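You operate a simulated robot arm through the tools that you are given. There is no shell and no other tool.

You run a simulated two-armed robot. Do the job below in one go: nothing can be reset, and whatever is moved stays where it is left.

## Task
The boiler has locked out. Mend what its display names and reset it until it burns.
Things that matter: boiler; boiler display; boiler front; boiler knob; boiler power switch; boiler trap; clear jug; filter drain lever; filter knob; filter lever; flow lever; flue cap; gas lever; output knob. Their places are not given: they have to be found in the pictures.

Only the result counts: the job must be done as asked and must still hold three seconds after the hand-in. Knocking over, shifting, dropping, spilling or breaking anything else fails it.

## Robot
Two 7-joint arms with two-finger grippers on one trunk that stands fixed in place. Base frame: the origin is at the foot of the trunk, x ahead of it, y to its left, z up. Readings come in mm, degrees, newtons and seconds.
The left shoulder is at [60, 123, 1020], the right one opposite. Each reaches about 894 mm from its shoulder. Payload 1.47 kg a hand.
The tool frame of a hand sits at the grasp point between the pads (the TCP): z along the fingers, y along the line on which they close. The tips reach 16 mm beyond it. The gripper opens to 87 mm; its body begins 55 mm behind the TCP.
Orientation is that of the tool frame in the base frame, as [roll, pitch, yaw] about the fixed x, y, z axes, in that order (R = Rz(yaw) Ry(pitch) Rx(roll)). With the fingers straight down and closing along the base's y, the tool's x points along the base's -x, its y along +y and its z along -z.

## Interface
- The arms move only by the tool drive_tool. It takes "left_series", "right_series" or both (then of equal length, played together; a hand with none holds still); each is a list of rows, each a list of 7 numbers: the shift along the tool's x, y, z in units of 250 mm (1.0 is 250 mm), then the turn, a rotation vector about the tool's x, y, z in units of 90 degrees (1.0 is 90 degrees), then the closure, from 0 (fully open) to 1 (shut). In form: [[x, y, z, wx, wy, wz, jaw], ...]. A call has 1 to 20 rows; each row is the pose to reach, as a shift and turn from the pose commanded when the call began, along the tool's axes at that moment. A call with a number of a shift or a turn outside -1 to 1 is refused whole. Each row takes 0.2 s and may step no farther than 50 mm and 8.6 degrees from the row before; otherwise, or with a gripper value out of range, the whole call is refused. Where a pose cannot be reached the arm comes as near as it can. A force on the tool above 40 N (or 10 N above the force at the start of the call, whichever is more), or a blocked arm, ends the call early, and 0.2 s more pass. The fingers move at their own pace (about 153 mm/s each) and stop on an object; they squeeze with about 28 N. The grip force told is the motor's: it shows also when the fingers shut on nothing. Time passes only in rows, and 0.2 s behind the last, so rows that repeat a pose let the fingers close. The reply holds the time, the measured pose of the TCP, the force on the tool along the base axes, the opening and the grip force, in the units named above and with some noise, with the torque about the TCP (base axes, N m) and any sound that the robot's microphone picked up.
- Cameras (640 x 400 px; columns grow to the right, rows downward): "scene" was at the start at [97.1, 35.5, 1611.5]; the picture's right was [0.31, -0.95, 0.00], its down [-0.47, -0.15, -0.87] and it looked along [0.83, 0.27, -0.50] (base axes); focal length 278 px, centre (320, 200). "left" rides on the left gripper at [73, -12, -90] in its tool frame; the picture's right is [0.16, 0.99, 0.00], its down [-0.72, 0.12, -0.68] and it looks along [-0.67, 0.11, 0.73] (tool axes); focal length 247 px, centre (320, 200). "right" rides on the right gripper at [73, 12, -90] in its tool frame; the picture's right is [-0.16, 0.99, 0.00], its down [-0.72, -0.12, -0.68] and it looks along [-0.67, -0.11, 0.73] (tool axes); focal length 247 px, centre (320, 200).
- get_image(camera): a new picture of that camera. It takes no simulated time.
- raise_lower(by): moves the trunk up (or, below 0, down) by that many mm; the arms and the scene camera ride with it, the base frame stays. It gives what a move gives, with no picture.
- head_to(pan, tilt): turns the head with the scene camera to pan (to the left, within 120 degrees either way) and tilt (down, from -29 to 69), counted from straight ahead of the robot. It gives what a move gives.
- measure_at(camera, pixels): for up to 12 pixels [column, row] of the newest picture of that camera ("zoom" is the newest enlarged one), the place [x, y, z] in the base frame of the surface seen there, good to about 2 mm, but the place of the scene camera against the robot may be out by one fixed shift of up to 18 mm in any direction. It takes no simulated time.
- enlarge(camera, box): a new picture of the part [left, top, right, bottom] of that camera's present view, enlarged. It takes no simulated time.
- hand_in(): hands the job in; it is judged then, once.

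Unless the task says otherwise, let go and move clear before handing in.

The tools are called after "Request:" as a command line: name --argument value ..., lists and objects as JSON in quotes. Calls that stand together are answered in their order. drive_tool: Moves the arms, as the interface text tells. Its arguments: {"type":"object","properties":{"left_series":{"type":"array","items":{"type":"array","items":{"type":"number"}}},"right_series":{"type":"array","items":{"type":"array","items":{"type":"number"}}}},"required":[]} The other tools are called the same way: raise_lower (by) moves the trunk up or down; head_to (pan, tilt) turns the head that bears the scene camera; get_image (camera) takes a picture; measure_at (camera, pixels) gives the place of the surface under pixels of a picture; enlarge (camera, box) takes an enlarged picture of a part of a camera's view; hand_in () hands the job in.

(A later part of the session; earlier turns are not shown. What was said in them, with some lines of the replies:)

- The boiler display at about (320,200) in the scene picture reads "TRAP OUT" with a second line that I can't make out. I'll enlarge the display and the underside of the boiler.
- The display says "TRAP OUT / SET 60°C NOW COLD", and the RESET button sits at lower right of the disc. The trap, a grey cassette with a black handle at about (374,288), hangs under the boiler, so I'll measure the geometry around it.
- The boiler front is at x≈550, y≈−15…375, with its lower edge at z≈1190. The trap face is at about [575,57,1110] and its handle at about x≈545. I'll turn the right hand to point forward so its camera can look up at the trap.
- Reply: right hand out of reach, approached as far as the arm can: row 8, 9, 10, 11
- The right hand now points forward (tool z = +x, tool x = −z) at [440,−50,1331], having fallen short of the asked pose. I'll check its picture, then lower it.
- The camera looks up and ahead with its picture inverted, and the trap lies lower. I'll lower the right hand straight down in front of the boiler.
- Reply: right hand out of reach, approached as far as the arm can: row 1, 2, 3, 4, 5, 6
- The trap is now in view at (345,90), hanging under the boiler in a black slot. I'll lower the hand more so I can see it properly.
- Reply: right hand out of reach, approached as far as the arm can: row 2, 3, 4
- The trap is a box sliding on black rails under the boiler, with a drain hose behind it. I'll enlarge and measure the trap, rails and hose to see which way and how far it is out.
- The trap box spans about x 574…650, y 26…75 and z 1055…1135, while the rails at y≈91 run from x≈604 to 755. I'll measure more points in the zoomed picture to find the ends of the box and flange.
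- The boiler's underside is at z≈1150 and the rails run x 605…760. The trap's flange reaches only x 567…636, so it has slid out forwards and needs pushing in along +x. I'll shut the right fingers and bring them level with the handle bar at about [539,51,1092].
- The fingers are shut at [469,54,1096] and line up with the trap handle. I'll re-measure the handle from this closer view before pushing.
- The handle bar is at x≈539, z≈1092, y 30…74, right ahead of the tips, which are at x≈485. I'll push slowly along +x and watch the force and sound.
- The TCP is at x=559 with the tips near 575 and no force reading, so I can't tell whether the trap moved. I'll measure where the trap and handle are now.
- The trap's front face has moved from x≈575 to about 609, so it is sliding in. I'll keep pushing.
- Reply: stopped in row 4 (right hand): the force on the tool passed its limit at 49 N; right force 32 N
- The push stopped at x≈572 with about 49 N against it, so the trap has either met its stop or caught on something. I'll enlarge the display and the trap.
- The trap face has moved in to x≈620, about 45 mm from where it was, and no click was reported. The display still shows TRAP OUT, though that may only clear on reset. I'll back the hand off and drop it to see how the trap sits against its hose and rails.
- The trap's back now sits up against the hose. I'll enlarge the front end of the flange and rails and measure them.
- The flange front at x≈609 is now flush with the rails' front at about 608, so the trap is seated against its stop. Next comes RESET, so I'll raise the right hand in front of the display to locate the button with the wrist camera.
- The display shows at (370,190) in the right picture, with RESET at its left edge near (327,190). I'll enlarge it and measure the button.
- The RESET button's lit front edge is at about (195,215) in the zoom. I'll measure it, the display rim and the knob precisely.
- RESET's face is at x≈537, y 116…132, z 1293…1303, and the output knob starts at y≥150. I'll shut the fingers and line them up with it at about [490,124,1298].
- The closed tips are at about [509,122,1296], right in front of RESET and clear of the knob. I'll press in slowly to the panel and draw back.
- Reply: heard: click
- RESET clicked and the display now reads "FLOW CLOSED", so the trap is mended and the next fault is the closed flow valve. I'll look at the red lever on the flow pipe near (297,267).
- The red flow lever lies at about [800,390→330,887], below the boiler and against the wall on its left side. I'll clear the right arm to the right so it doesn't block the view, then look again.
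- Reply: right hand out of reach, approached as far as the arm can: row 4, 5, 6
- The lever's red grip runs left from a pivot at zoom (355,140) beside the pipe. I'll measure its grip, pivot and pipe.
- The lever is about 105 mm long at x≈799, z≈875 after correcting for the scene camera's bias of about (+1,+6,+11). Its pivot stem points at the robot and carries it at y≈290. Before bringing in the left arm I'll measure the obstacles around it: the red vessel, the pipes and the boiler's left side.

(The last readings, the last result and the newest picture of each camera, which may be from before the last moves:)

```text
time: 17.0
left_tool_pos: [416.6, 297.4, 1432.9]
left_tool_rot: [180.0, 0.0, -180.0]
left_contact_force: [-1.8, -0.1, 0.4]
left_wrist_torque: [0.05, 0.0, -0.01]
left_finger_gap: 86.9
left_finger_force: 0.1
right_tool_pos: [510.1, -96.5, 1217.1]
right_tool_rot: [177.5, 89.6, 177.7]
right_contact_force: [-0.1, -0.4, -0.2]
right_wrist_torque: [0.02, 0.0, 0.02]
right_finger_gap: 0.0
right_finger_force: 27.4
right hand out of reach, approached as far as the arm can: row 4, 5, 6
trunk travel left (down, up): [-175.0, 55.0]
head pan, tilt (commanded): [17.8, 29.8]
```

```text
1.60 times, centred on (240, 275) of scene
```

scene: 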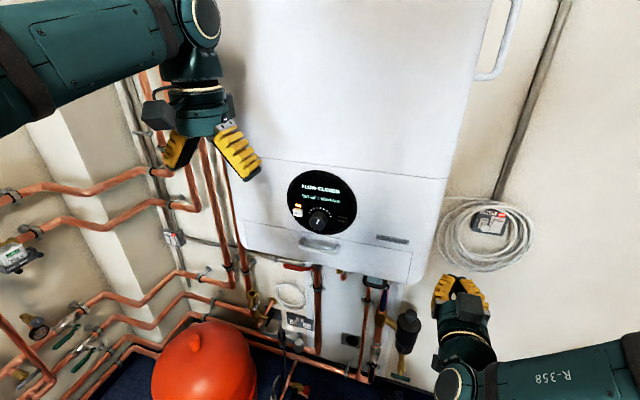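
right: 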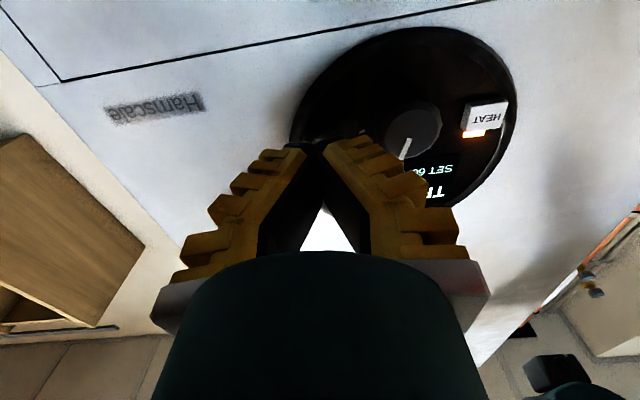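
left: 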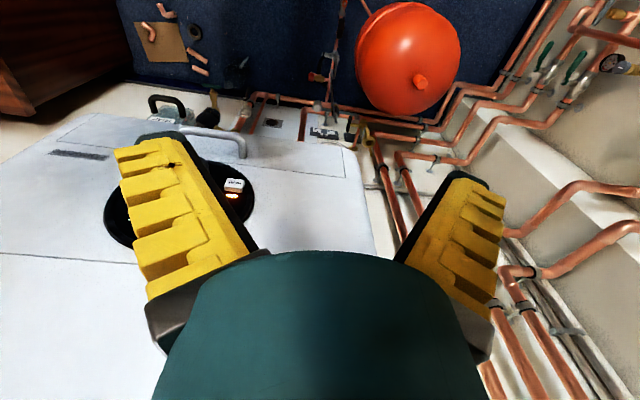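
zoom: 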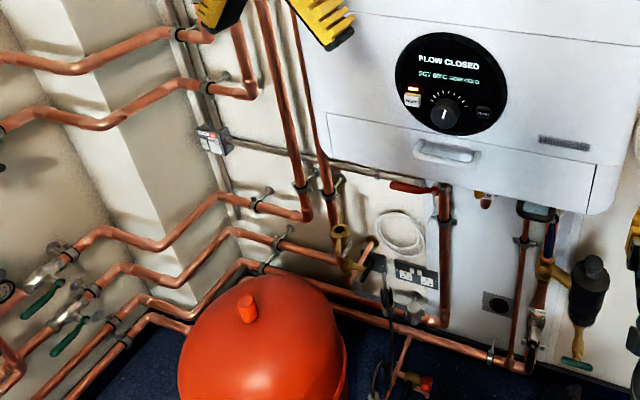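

The red vessel tops out at z≈640 near y 670 and the mains valve is at [770,542,675], so the lever's surroundings are clear. I'll turn the left hand forward while lowering it in front of the boiler.

Request:
drive_tool --left_series '[[0, 0.02, 0.085, 0, -0.0909, 0, 0], [0, 0.04, 0.17, 0, -0.1818, 0, 0], [0, 0.06, 0.255, 0, -0.2727, 0, 0], [0, 0.08, 0.34, 0, -0.3636, 0, 0], [0, 0.1, 0.425, 0, -0.4545, 0, 0], [0, 0.12, 0.51, 0, -0.5455, 0, 0], [0, 0.14, 0.595, 0, -0.6364, 0, 0], [0, 0.15, 0.68, 0, -0.7273, 0, 0], [0, 0.16, 0.765, 0, -0.8182, 0, 0], [0, 0.17, 0.85, 0, -0.9091, 0, 0], [0, 0.18, 0.935, 0, -1.0, 0, 0]]'

Request:
get_image --camera "scene"

Request:
get_image --camera "left"

```text
time: 19.4
left_tool_pos: [444.0, 372.9, 1207.1]
left_tool_rot: [-75.1, 89.5, -75.1]
left_contact_force: [0.1, -2.4, -2.3]
left_wrist_torque: [0.0, -0.18, 0.12]
left_finger_gap: 86.7
left_finger_force: 0.0
left hand out of reach, approached as far as the arm can: row 9, 10, 11
right_tool_pos: [509.3, -95.1, 1217.9]
right_tool_rot: [-174.7, 89.6, -174.5]
right_contact_force: [-1.1, 0.1, -0.2]
right_wrist_torque: [0.01, -0.01, -0.1]
right_finger_gap: 0.0
right_finger_force: 28.3
trunk travel left (down, up): [-175.0, 55.0]
head pan, tilt (commanded): [17.8, 29.8]
```

```text
taken
```

scene: 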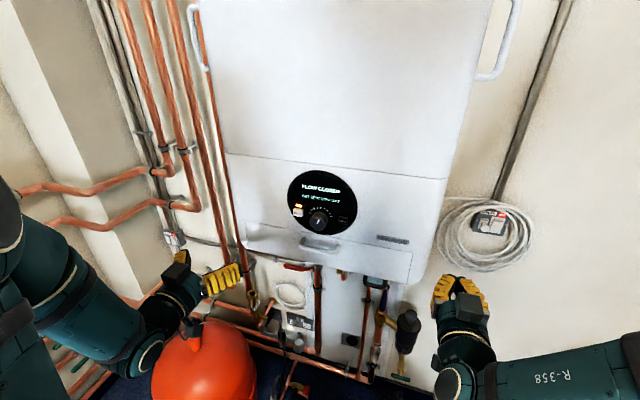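

```text
taken
```

left: 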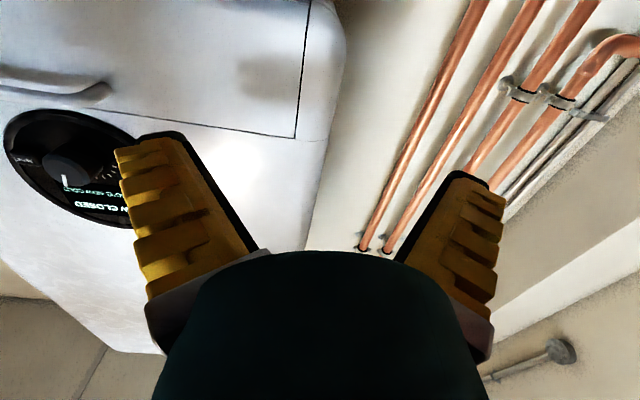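

The left hand is at [444,373,1207] facing forward. Before lowering anything I'll measure how high both elbows are and where the cabinet at lower right stands.

Request:
measure_at --camera "scene" --pixels '[[605, 375], [590, 365], [630, 365], [560, 380], [480, 395], [455, 385], [10, 215], [60, 300], [140, 355], [160, 320], [20, 350], [195, 325]]'

```text
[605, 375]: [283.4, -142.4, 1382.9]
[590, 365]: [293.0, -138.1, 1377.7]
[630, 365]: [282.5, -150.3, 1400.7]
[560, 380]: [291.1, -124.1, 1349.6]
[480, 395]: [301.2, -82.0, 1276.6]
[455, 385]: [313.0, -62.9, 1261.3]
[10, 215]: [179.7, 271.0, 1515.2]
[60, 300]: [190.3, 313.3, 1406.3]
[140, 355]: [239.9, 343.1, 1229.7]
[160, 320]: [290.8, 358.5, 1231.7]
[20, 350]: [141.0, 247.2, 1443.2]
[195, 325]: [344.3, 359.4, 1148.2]
```

Both elbows are high and clear of everything. Lowering the trunk by 150 mm will give the arm room under the boiler's front edge, so I'll do that.

Request:
raise_lower --by -150

Request:
get_image --camera "scene"

Request:
get_image --camera "left"

```text
time: 21.2
left_tool_pos: [444.7, 372.7, 1053.9]
left_tool_rot: [-178.1, 89.8, -178.1]
left_contact_force: [-0.7, -0.5, -0.2]
left_wrist_torque: [0.02, 0.01, 0.0]
left_finger_gap: 87.0
left_finger_force: 0.0
right_tool_pos: [509.2, -94.8, 1068.9]
right_tool_rot: [-172.8, 89.6, -172.6]
right_contact_force: [0.1, 0.4, -0.5]
right_wrist_torque: [0.03, 0.01, 0.01]
right_finger_gap: 0.0
right_finger_force: 28.0
trunk travel left (down, up): [-25.0, 205.0]
head pan, tilt (commanded): [17.8, 29.8]
```

```text
taken
```

scene: 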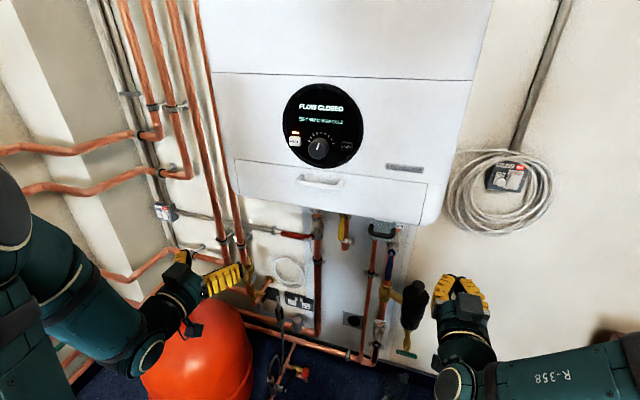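

```text
taken
```

left: 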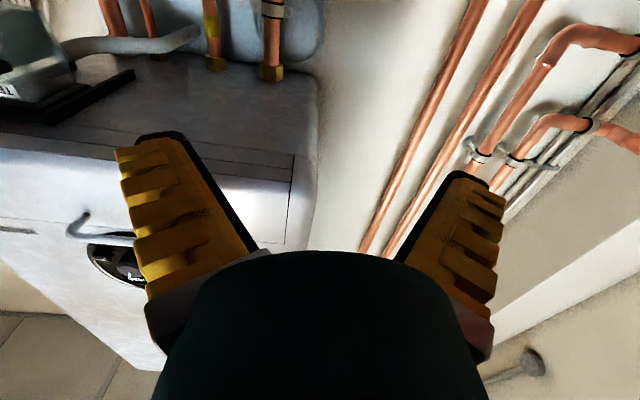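

The lower viewpoint shows the red flow lever at (297,235) and a yellow gas lever at (344,228). I'll enlarge both to see how an open lever sits.

Request:
enlarge --camera "scene" --box '[265, 200, 365, 265]'

Request:
enlarge --camera "scene" --box '[330, 220, 450, 370]'

Request:
measure_at --camera "scene" --pixels '[[284, 233], [292, 235], [300, 236], [308, 237], [318, 230], [319, 260], [316, 214], [344, 222], [344, 234], [344, 245], [347, 145]]'

```text
6.15 times, centred on (315, 232) of scene
```

zoom: 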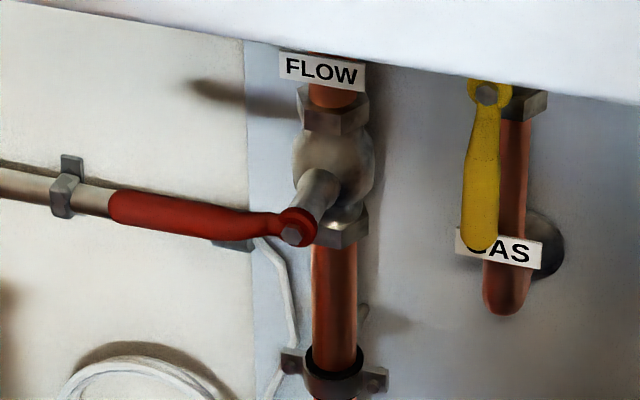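

```text
2.67 times, centred on (390, 295) of scene
```

zoom: 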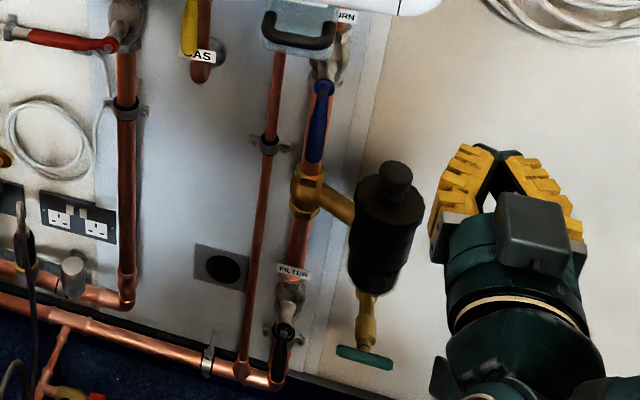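

```text
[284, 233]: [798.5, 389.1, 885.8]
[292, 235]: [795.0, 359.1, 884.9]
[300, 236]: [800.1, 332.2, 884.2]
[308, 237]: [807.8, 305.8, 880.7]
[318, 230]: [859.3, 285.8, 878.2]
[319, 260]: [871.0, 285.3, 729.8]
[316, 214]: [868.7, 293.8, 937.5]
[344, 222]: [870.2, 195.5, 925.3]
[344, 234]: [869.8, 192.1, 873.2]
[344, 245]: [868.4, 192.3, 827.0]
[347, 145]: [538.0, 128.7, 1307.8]
```

The open gas (yellow) and return (blue) levers both point straight down, so the flow lever must swing down from the left about its pivot near y≈290. I'll lower the left hand in front and check the lever with its own camera.

Request:
drive_tool --left_series '[[0.16, -0.02, 0.03, 0, 0, 0, 0], [0.32, -0.04, 0.06, 0, 0, 0, 0], [0.48, -0.06, 0.09, 0, 0, 0, 0], [0.65, -0.08, 0.12, 0, 0, 0, 0], [0.816, -0.09, 0.14, 0, 0, 0, 0]]'

Request:
get_image --camera "left"

Request:
get_image --camera "scene"

```text
time: 22.4
left_tool_pos: [478.8, 348.9, 850.9]
left_tool_rot: [-168.6, 89.9, -168.4]
left_contact_force: [0.7, 0.0, -0.9]
left_wrist_torque: [0.01, -0.02, 0.0]
left_finger_gap: 87.1
left_finger_force: 0.0
right_tool_pos: [509.8, -95.4, 1069.5]
right_tool_rot: [-170.7, 89.6, -170.3]
right_contact_force: [0.4, 0.1, -0.6]
right_wrist_torque: [0.01, 0.01, -0.02]
right_finger_gap: 0.0
right_finger_force: 28.2
trunk travel left (down, up): [-25.0, 205.0]
head pan, tilt (commanded): [17.8, 29.8]
```

```text
taken
```

left: 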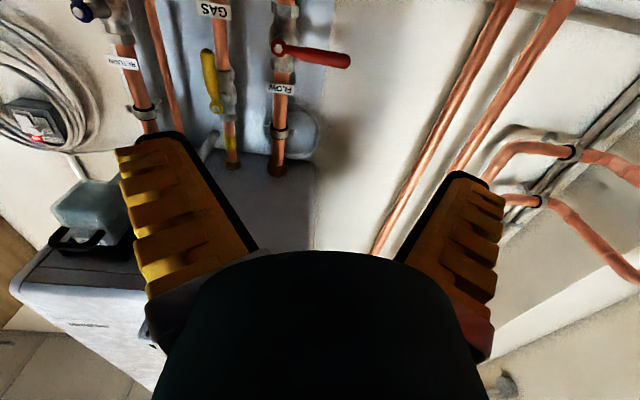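

```text
taken
```

scene: 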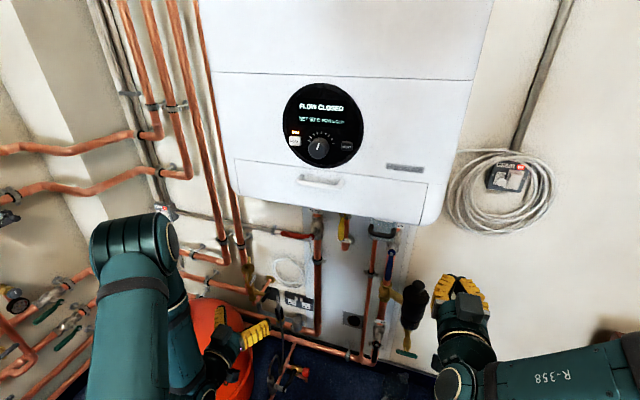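

The left camera sees the red lever from (280,47) to (348,60). I'll measure its pivot, grip and tip from here.

Request:
enlarge --camera "left" --box '[250, 10, 370, 110]'

Request:
measure_at --camera "left" --pixels '[[280, 47], [290, 50], [300, 52], [310, 54], [320, 56], [330, 58], [340, 60], [348, 61], [284, 25], [280, 110], [320, 30], [330, 100]]'

```text
4.00 times, centred on (310, 60) of left
```

zoom: 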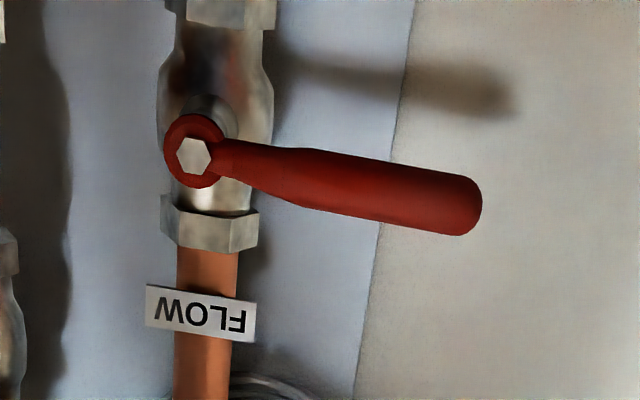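

```text
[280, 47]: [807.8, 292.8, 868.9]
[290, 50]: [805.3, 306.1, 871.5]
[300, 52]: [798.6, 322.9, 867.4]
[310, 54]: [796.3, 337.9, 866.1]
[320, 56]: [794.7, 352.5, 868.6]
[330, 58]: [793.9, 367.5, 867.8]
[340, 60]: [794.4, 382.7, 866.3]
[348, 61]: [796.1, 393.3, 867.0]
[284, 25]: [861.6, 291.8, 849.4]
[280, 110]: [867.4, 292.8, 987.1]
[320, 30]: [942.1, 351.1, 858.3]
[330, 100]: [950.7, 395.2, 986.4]
```

The pivot is at [808,291,870] and the grip runs to y≈398 with its front at x≈795. I'll shut the left fingers and advance level with z≈920, above the lever, stopping short at x≈720.

Request:
drive_tool --left_series '[[-0.14, 0.03, 0.0, 0, 0, 0, 1], [-0.276, 0.068, 0.08, 0, 0, 0, 1], [-0.276, 0.068, 0.26, 0, 0, 0, 1], [-0.276, 0.068, 0.44, 0, 0, 0, 1], [-0.276, 0.068, 0.62, 0, 0, 0, 1], [-0.276, 0.068, 0.8, 0, 0, 0, 1], [-0.276, 0.068, 0.964, 0, 0, 0, 1]]'

Request:
get_image --camera "left"

Request:
get_image --camera "scene"

```text
time: 24.0
left_tool_pos: [721.3, 366.8, 918.2]
left_tool_rot: [-166.1, 89.8, -165.9]
left_contact_force: [0.3, 0.3, -0.5]
left_wrist_torque: [0.0, 0.01, 0.02]
left_finger_gap: 0.0
left_finger_force: 28.3
right_tool_pos: [511.0, -95.4, 1068.3]
right_tool_rot: [-172.9, 89.6, -172.6]
right_contact_force: [-0.4, 0.3, -0.5]
right_wrist_torque: [0.04, 0.01, 0.02]
right_finger_gap: 0.0
right_finger_force: 28.3
trunk travel left (down, up): [-25.0, 205.0]
head pan, tilt (commanded): [17.8, 29.8]
```

```text
taken
```

left: 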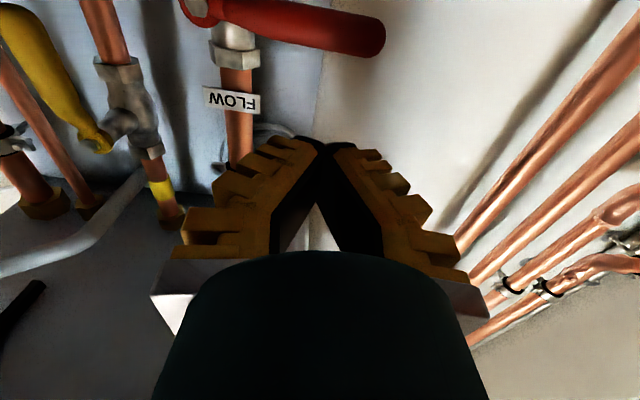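

```text
taken
```

scene: 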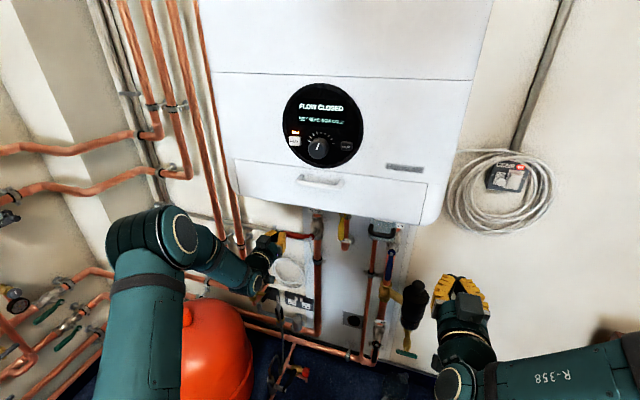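

The fingers are shut at [721,367,918] and the lever is in view from (200,10) to (383,40). I'll re-measure it from this close range.

Request:
measure_at --camera "left" --pixels '[[200, 8], [250, 18], [300, 25], [340, 30], [370, 38], [340, 50], [340, 14], [382, 35]]'

```text
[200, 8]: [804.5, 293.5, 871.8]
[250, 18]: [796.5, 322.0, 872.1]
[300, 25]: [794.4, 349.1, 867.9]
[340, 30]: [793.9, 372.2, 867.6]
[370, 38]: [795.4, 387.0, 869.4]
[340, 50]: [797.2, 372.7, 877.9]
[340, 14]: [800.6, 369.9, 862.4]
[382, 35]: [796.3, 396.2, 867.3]
```

The lever's centre is at z≈870 and its top at about 879, with the tip at y≈398. I'll advance the tips over it, then sweep down along the arc about the pivot [291,870] to bring it vertical.

Request:
drive_tool --left_series '[[0, 0, 0.16, 0, 0, 0, 1], [0, 0, 0.304, 0, 0, 0, 1], [0.06, 0, 0.304, 0, 0, 0, 1], [0.12, 0, 0.304, 0, 0, 0, 1], [0.173, 0.009, 0.304, 0, 0, 0, 1], [0.228, 0.009, 0.304, 0, 0, 0, 1], [0.281, 0, 0.304, 0, 0, 0, 1], [0.332, -0.019, 0.304, 0, 0, 0, 1], [0.378, -0.046, 0.304, 0, 0, 0, 1], [0.42, -0.081, 0.304, 0, 0, 0, 1], [0.455, -0.122, 0.304, 0, 0, 0, 1], [0.482, -0.169, 0.304, 0, 0, 0, 1], [0.5, -0.22, 0.304, 0, 0, 0, 1]]'

Request:
get_image --camera "left"

Request:
get_image --camera "scene"

Request:
enlarge --camera "scene" --box '[250, 200, 350, 280]'

```text
time: 26.8
left_tool_pos: [793.5, 321.4, 797.5]
left_tool_rot: [12.0, 89.7, 12.8]
left_contact_force: [-0.3, 33.9, 14.5]
left_wrist_torque: [-0.18, -0.05, 0.2]
left_finger_gap: 0.1
left_finger_force: 27.5
right_tool_pos: [508.1, -94.8, 1069.9]
right_tool_rot: [-152.7, 89.8, -152.6]
right_contact_force: [-0.4, 0.1, -0.2]
right_wrist_torque: [-0.04, 0.02, -0.01]
right_finger_gap: 0.1
right_finger_force: 27.9
trunk travel left (down, up): [-25.0, 205.0]
head pan, tilt (commanded): [17.8, 29.8]
```

```text
taken
```

left: 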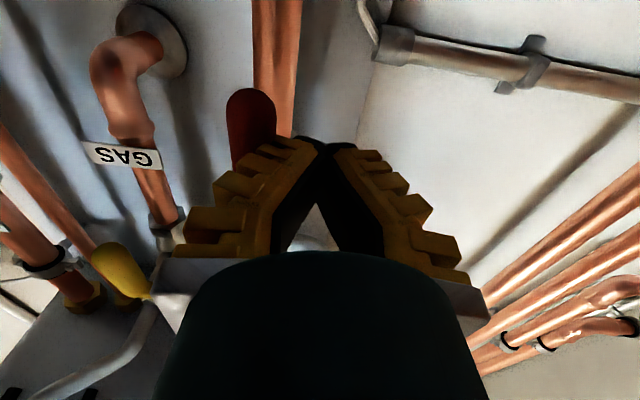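

```text
taken
```

scene: 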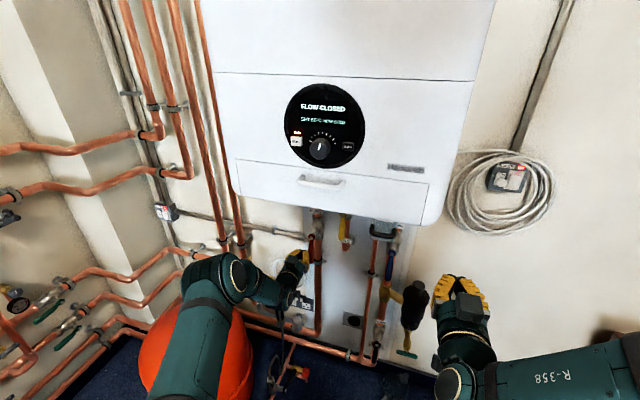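

```text
5.00 times, centred on (300, 240) of scene
```

zoom: 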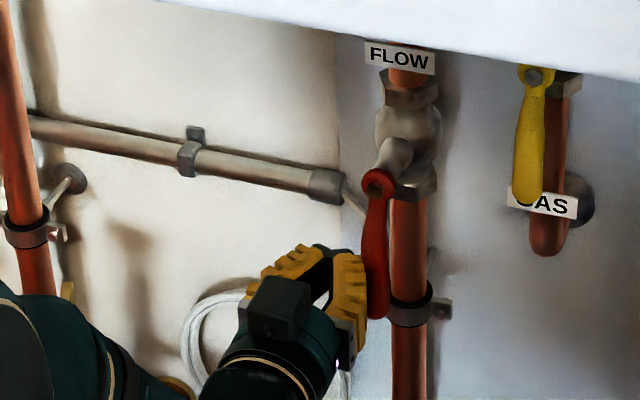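

The flow lever now hangs straight down against its stop, with 34 N on the hand, parallel to the pipe like the other open levers. I'll ease off to the left and draw the left hand back out.

Request:
drive_tool --left_series '[[0, 0.06, 0, 0, 0, 0, 1], [0, 0.16, -0.02, 0, 0, 0, 1], [0, 0.16, -0.16, 0, 0, 0, 1], [0, 0.16, -0.32, 0, 0, 0, 1], [-0.05, 0.16, -0.5, 0, 0, 0, 1], [-0.1, 0.16, -0.68, 0, 0, 0, 1], [-0.1, 0.16, -0.86, 0, 0, 0, 1], [-0.1, 0.16, -1.0, 0, 0, 0, 1]]'

Request:
enlarge --camera "scene" --box '[250, 200, 350, 280]'

Request:
get_image --camera "scene"

```text
time: 28.6
left_tool_pos: [544.0, 354.1, 818.5]
left_tool_rot: [-167.2, 89.9, -167.3]
left_contact_force: [-0.8, 0.1, 0.0]
left_wrist_torque: [0.01, -0.01, 0.01]
left_finger_gap: 0.0
left_finger_force: 28.1
right_tool_pos: [510.0, -95.6, 1069.1]
right_tool_rot: [-172.6, 89.5, -172.3]
right_contact_force: [-0.5, 0.3, 1.2]
right_wrist_torque: [0.02, -0.01, 0.01]
right_finger_gap: 0.0
right_finger_force: 28.1
trunk travel left (down, up): [-25.0, 205.0]
head pan, tilt (commanded): [17.8, 29.8]
```

```text
5.00 times, centred on (300, 240) of scene
```

zoom: 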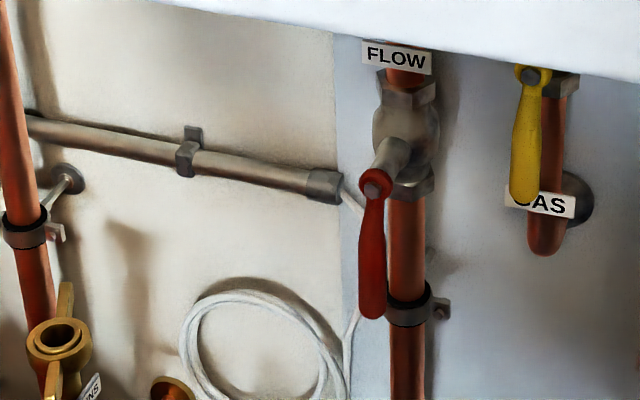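

```text
taken
```

scene: 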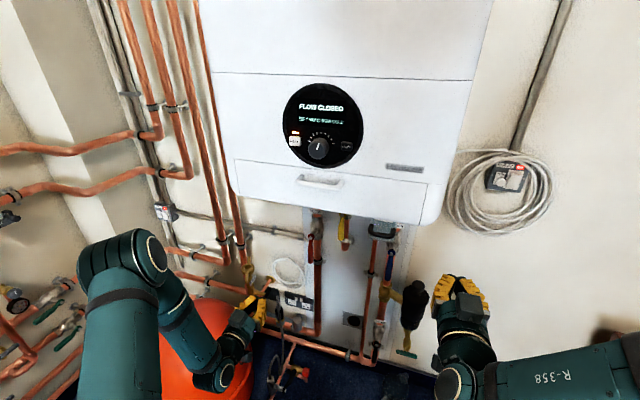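

The lever stays vertical and parallel to the pipe. Now I'll bring the closed right fingers back in front of RESET, pulling back to x≈470 first.

Request:
drive_tool --right_series '[[-0.04, 0, -0.16, 0, 0, 0, 1], [-0.17, 0.1, -0.16, 0, 0, 0, 1], [-0.3, 0.22, -0.16, 0, 0, 0, 1], [-0.43, 0.35, -0.16, 0, 0, 0, 1], [-0.56, 0.48, -0.16, 0, 0, 0, 1], [-0.69, 0.61, -0.16, 0, 0, 0, 1], [-0.81, 0.75, -0.16, 0, 0, 0, 1], [-0.916, 0.878, -0.16, 0, 0, 0, 1]]'

Request:
get_image --camera "right"

Request:
get_image --camera "scene"

```text
time: 30.4
left_tool_pos: [544.5, 355.7, 817.3]
left_tool_rot: [-170.2, 89.8, -170.3]
left_contact_force: [0.8, 0.8, 0.3]
left_wrist_torque: [0.0, 0.0, 0.0]
left_finger_gap: 0.1
left_finger_force: 27.8
right_tool_pos: [467.2, 122.2, 1298.2]
right_tool_rot: [-166.7, 89.6, -166.5]
right_contact_force: [0.1, -0.2, 0.2]
right_wrist_torque: [-0.01, 0.0, -0.03]
right_finger_gap: 0.0
right_finger_force: 28.2
right hand out of reach, approached as far as the arm can: row 1, 2
trunk travel left (down, up): [-25.0, 205.0]
head pan, tilt (commanded): [17.8, 29.8]
```

```text
taken
```

right: 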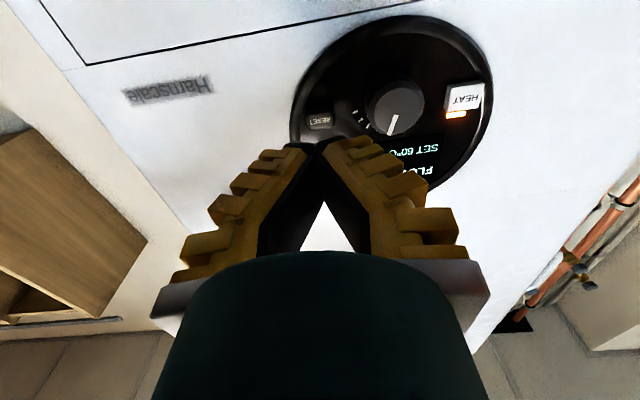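

```text
taken
```

scene: 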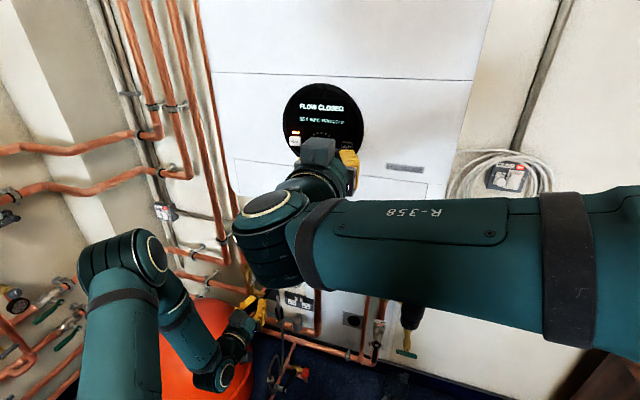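

The right tips are at about [483,122,1298] and RESET is visible at (320,120) in the right picture. I'll check its place once more before pressing.

Request:
measure_at --camera "right" --pixels '[[320, 120], [311, 121], [330, 119], [320, 126], [320, 114], [395, 110], [320, 148]]'

```text
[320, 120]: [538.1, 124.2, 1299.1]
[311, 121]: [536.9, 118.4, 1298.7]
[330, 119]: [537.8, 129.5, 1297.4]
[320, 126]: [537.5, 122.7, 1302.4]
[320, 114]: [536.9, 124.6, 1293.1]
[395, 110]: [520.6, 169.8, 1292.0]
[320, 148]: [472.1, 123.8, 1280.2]
```

RESET is at [537.5,124,1298], straight ahead of the tips. I'll press it as before and withdraw.

Request:
drive_tool --right_series '[[0, 0.006, 0.08, 0, 0, 0, 1], [0, 0.006, 0.16, 0, 0, 0, 1], [0, 0.006, 0.2, 0, 0, 0, 1], [0, 0.006, 0.225, 0, 0, 0, 1], [0, 0.006, 0.24, 0, 0, 0, 1], [0, 0.006, 0.254, 0, 0, 0, 1], [0, 0.006, 0.254, 0, 0, 0, 1], [0, 0.006, 0.2, 0, 0, 0, 1], [0, 0.006, 0.1, 0, 0, 0, 1], [0, 0.006, 0, 0, 0, 0, 1]]'

Request:
get_image --camera "scene"

Request:
enlarge --camera "scene" --box '[270, 75, 375, 175]'

```text
time: 32.6
left_tool_pos: [545.6, 354.0, 818.5]
left_tool_rot: [-179.3, 89.9, -179.4]
left_contact_force: [-0.4, 1.0, -0.6]
left_wrist_torque: [0.07, 0.05, -0.01]
left_finger_gap: 0.1
left_finger_force: 28.1
right_tool_pos: [468.3, 125.2, 1298.0]
right_tool_rot: [-173.8, 89.7, -173.6]
right_contact_force: [-0.6, 0.6, 0.3]
right_wrist_torque: [-0.01, 0.05, -0.02]
right_finger_gap: 0.1
right_finger_force: 28.4
trunk travel left (down, up): [-25.0, 205.0]
head pan, tilt (commanded): [17.8, 29.8]
heard: click
```

```text
taken
```

scene: 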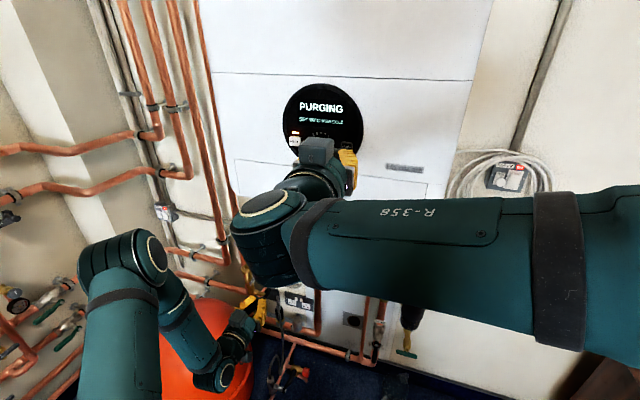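

```text
4.00 times, centred on (322, 125) of scene
```

zoom: 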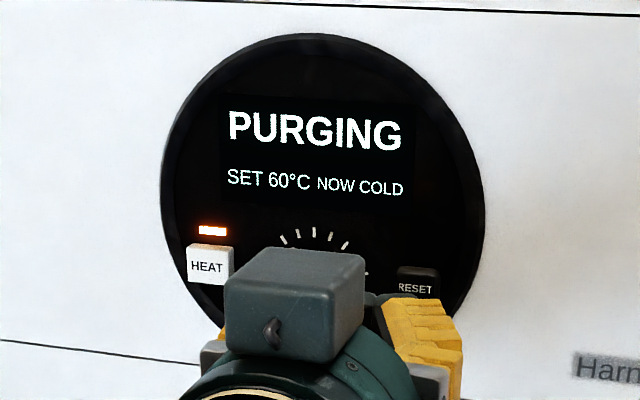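

The display now reads "PURGING", so the boiler has accepted the reset and is starting up. I'll hold still with the hand clear and let time pass to see if it lights.

Request:
drive_tool --right_series '[[0, 0, 0, 0, 0, 0, 1], [0, 0, 0, 0, 0, 0, 1], [0, 0, 0, 0, 0, 0, 1], [0, 0, 0, 0, 0, 0, 1], [0, 0, 0, 0, 0, 0, 1], [0, 0, 0, 0, 0, 0, 1], [0, 0, 0, 0, 0, 0, 1], [0, 0, 0, 0, 0, 0, 1], [0, 0, 0, 0, 0, 0, 1], [0, 0, 0, 0, 0, 0, 1]]'

Request:
enlarge --camera "scene" --box '[270, 75, 375, 175]'

```text
time: 34.8
left_tool_pos: [545.9, 353.4, 817.5]
left_tool_rot: [-176.2, 89.8, -176.3]
left_contact_force: [0.8, 0.4, -0.6]
left_wrist_torque: [0.02, -0.02, 0.01]
left_finger_gap: 0.0
left_finger_force: 28.0
right_tool_pos: [468.4, 125.0, 1298.2]
right_tool_rot: [-172.4, 89.6, -172.1]
right_contact_force: [0.7, -0.5, 0.2]
right_wrist_torque: [0.02, 0.06, 0.01]
right_finger_gap: 0.1
right_finger_force: 28.0
trunk travel left (down, up): [-25.0, 205.0]
head pan, tilt (commanded): [17.8, 29.8]
```

```text
4.00 times, centred on (322, 125) of scene
```

zoom: 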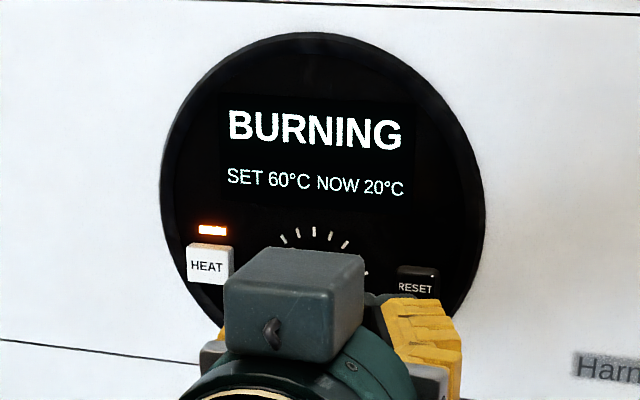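

It now reads "BURNING, NOW 20°C". I'll move the right hand clear of the boiler, let some seconds pass, and check that it keeps burning.

Request:
drive_tool --right_series '[[0, 0, -0.06, 0, 0, 0, 1], [0.06, -0.12, -0.1, 0, 0, 0, 1], [0.13, -0.26, -0.1, 0, 0, 0, 1], [0.2, -0.4, -0.1, 0, 0, 0, 1], [0.27, -0.55, -0.1, 0, 0, 0, 1], [0.34, -0.7, -0.1, 0, 0, 0, 1], [0.34, -0.7, -0.1, 0, 0, 0, 1], [0.34, -0.7, -0.1, 0, 0, 0, 1], [0.34, -0.7, -0.1, 0, 0, 0, 1], [0.34, -0.7, -0.1, 0, 0, 0, 1], [0.34, -0.7, -0.1, 0, 0, 0, 1], [0.34, -0.7, -0.1, 0, 0, 0, 1], [0.34, -0.7, -0.1, 0, 0, 0, 1], [0.34, -0.7, -0.1, 0, 0, 0, 1], [0.34, -0.7, -0.1, 0, 0, 0, 1], [0.34, -0.7, -0.1, 0, 0, 0, 1], [0.34, -0.7, -0.1, 0, 0, 0, 1], [0.34, -0.7, -0.1, 0, 0, 0, 1]]'

Request:
get_image --camera "scene"

Request:
enlarge --camera "scene" --box '[270, 75, 375, 175]'

Request:
enlarge --camera "scene" --box '[270, 190, 430, 380]'

```text
time: 38.6
left_tool_pos: [545.2, 353.9, 817.5]
left_tool_rot: [-176.0, 89.8, -175.9]
left_contact_force: [0.3, 0.1, -0.2]
left_wrist_torque: [0.02, 0.0, -0.04]
left_finger_gap: 0.1
left_finger_force: 28.4
right_tool_pos: [446.0, -50.0, 1211.8]
right_tool_rot: [-172.6, 89.6, -172.5]
right_contact_force: [-0.2, 0.1, 0.5]
right_wrist_torque: [-0.02, 0.01, 0.01]
right_finger_gap: 0.3
right_finger_force: 28.6
trunk travel left (down, up): [-25.0, 205.0]
head pan, tilt (commanded): [17.8, 29.8]
```

```text
taken
```

scene: 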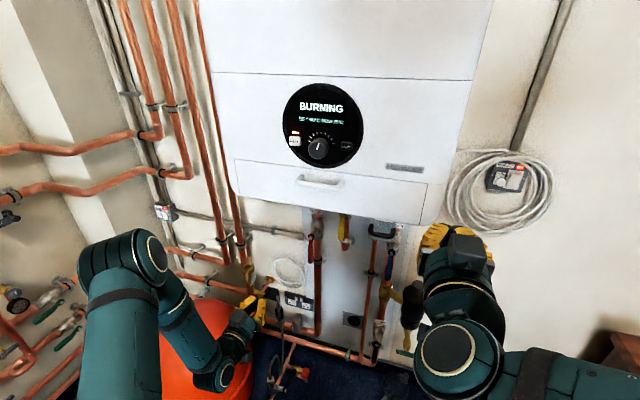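

```text
4.00 times, centred on (322, 125) of scene
```

zoom: 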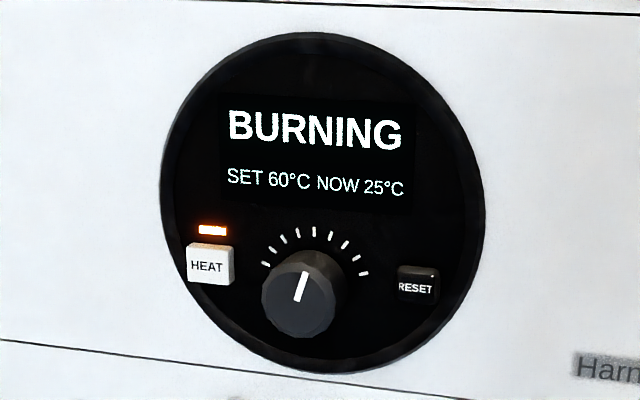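

```text
2.11 times, centred on (350, 285) of scene
```

zoom: 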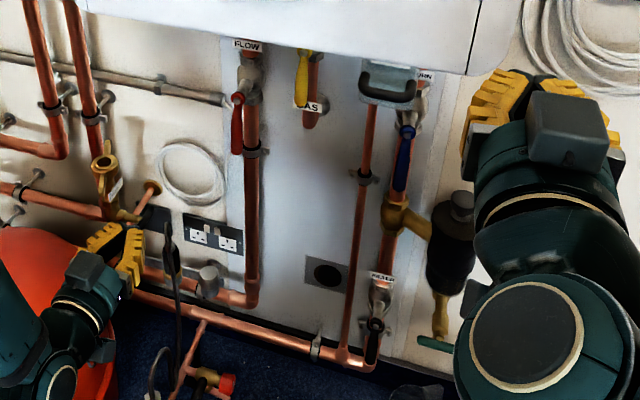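

It is still burning, with the temperature up to 25°C, and all three levers and the trap look right. I'll draw the left hand back a little and wait a few more seconds to be sure it holds.

Request:
drive_tool --left_series '[[0, 0, -0.12, 0, 0, 0, 1], [0, 0, -0.24, 0, 0, 0, 1], [0, 0, -0.24, 0, 0, 0, 1], [0, 0, -0.24, 0, 0, 0, 1], [0, 0, -0.24, 0, 0, 0, 1], [0, 0, -0.24, 0, 0, 0, 1], [0, 0, -0.24, 0, 0, 0, 1], [0, 0, -0.24, 0, 0, 0, 1], [0, 0, -0.24, 0, 0, 0, 1], [0, 0, -0.24, 0, 0, 0, 1], [0, 0, -0.24, 0, 0, 0, 1], [0, 0, -0.24, 0, 0, 0, 1], [0, 0, -0.24, 0, 0, 0, 1], [0, 0, -0.24, 0, 0, 0, 1], [0, 0, -0.24, 0, 0, 0, 1], [0, 0, -0.24, 0, 0, 0, 1]]'

Request:
enlarge --camera "scene" --box '[270, 75, 375, 175]'

Request:
get_image --camera "scene"

```text
time: 42.0
left_tool_pos: [486.6, 352.9, 819.6]
left_tool_rot: [-176.1, 89.8, -176.1]
left_contact_force: [0.9, -0.3, 0.3]
left_wrist_torque: [0.0, 0.02, 0.02]
left_finger_gap: 0.1
left_finger_force: 27.8
right_tool_pos: [446.0, -50.2, 1212.5]
right_tool_rot: [-172.7, 89.6, -172.5]
right_contact_force: [0.3, -0.3, 0.2]
right_wrist_torque: [-0.02, -0.01, 0.0]
right_finger_gap: 0.0
right_finger_force: 28.1
trunk travel left (down, up): [-25.0, 205.0]
head pan, tilt (commanded): [17.8, 29.8]
```

```text
4.00 times, centred on (322, 125) of scene
```

zoom: 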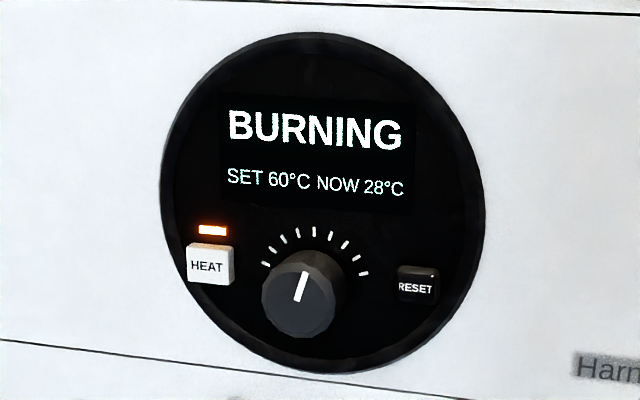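

```text
taken
```

scene: 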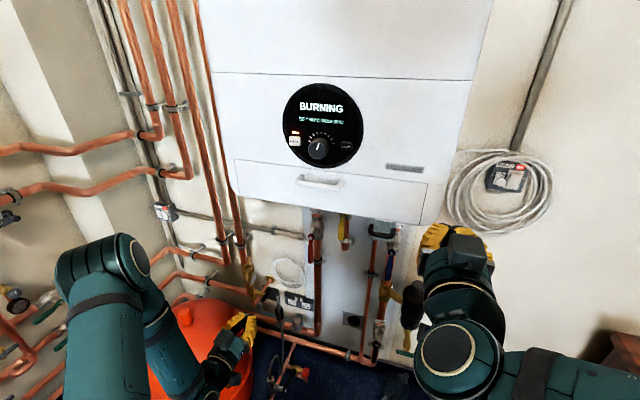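

The display still reads "BURNING" with the temperature at 28°C and rising. The trap is home, the flow lever is open and both hands are clear, so I'm handing in.

Request:
hand_in

```text
The job is handed in.
```

The boiler is burning again: the display read "BURNING, SET 60°C NOW 28°C" and was still rising when I handed in.

Its display named two faults, one after the other:

- **Trap out:** the trap had slid forward on its rails under the boiler. I pushed it back about 45 mm until it met its stop, and the first reset then cleared that fault.
- **Flow closed:** the red flow lever was lying across its pipe. I swung it down until it stopped parallel with the pipe, like the gas and return levers.

After the second reset the boiler purged and lit, and it was still burning about seven seconds later. I didn't touch the output knob or any other lever, and both hands were clear of the boiler.
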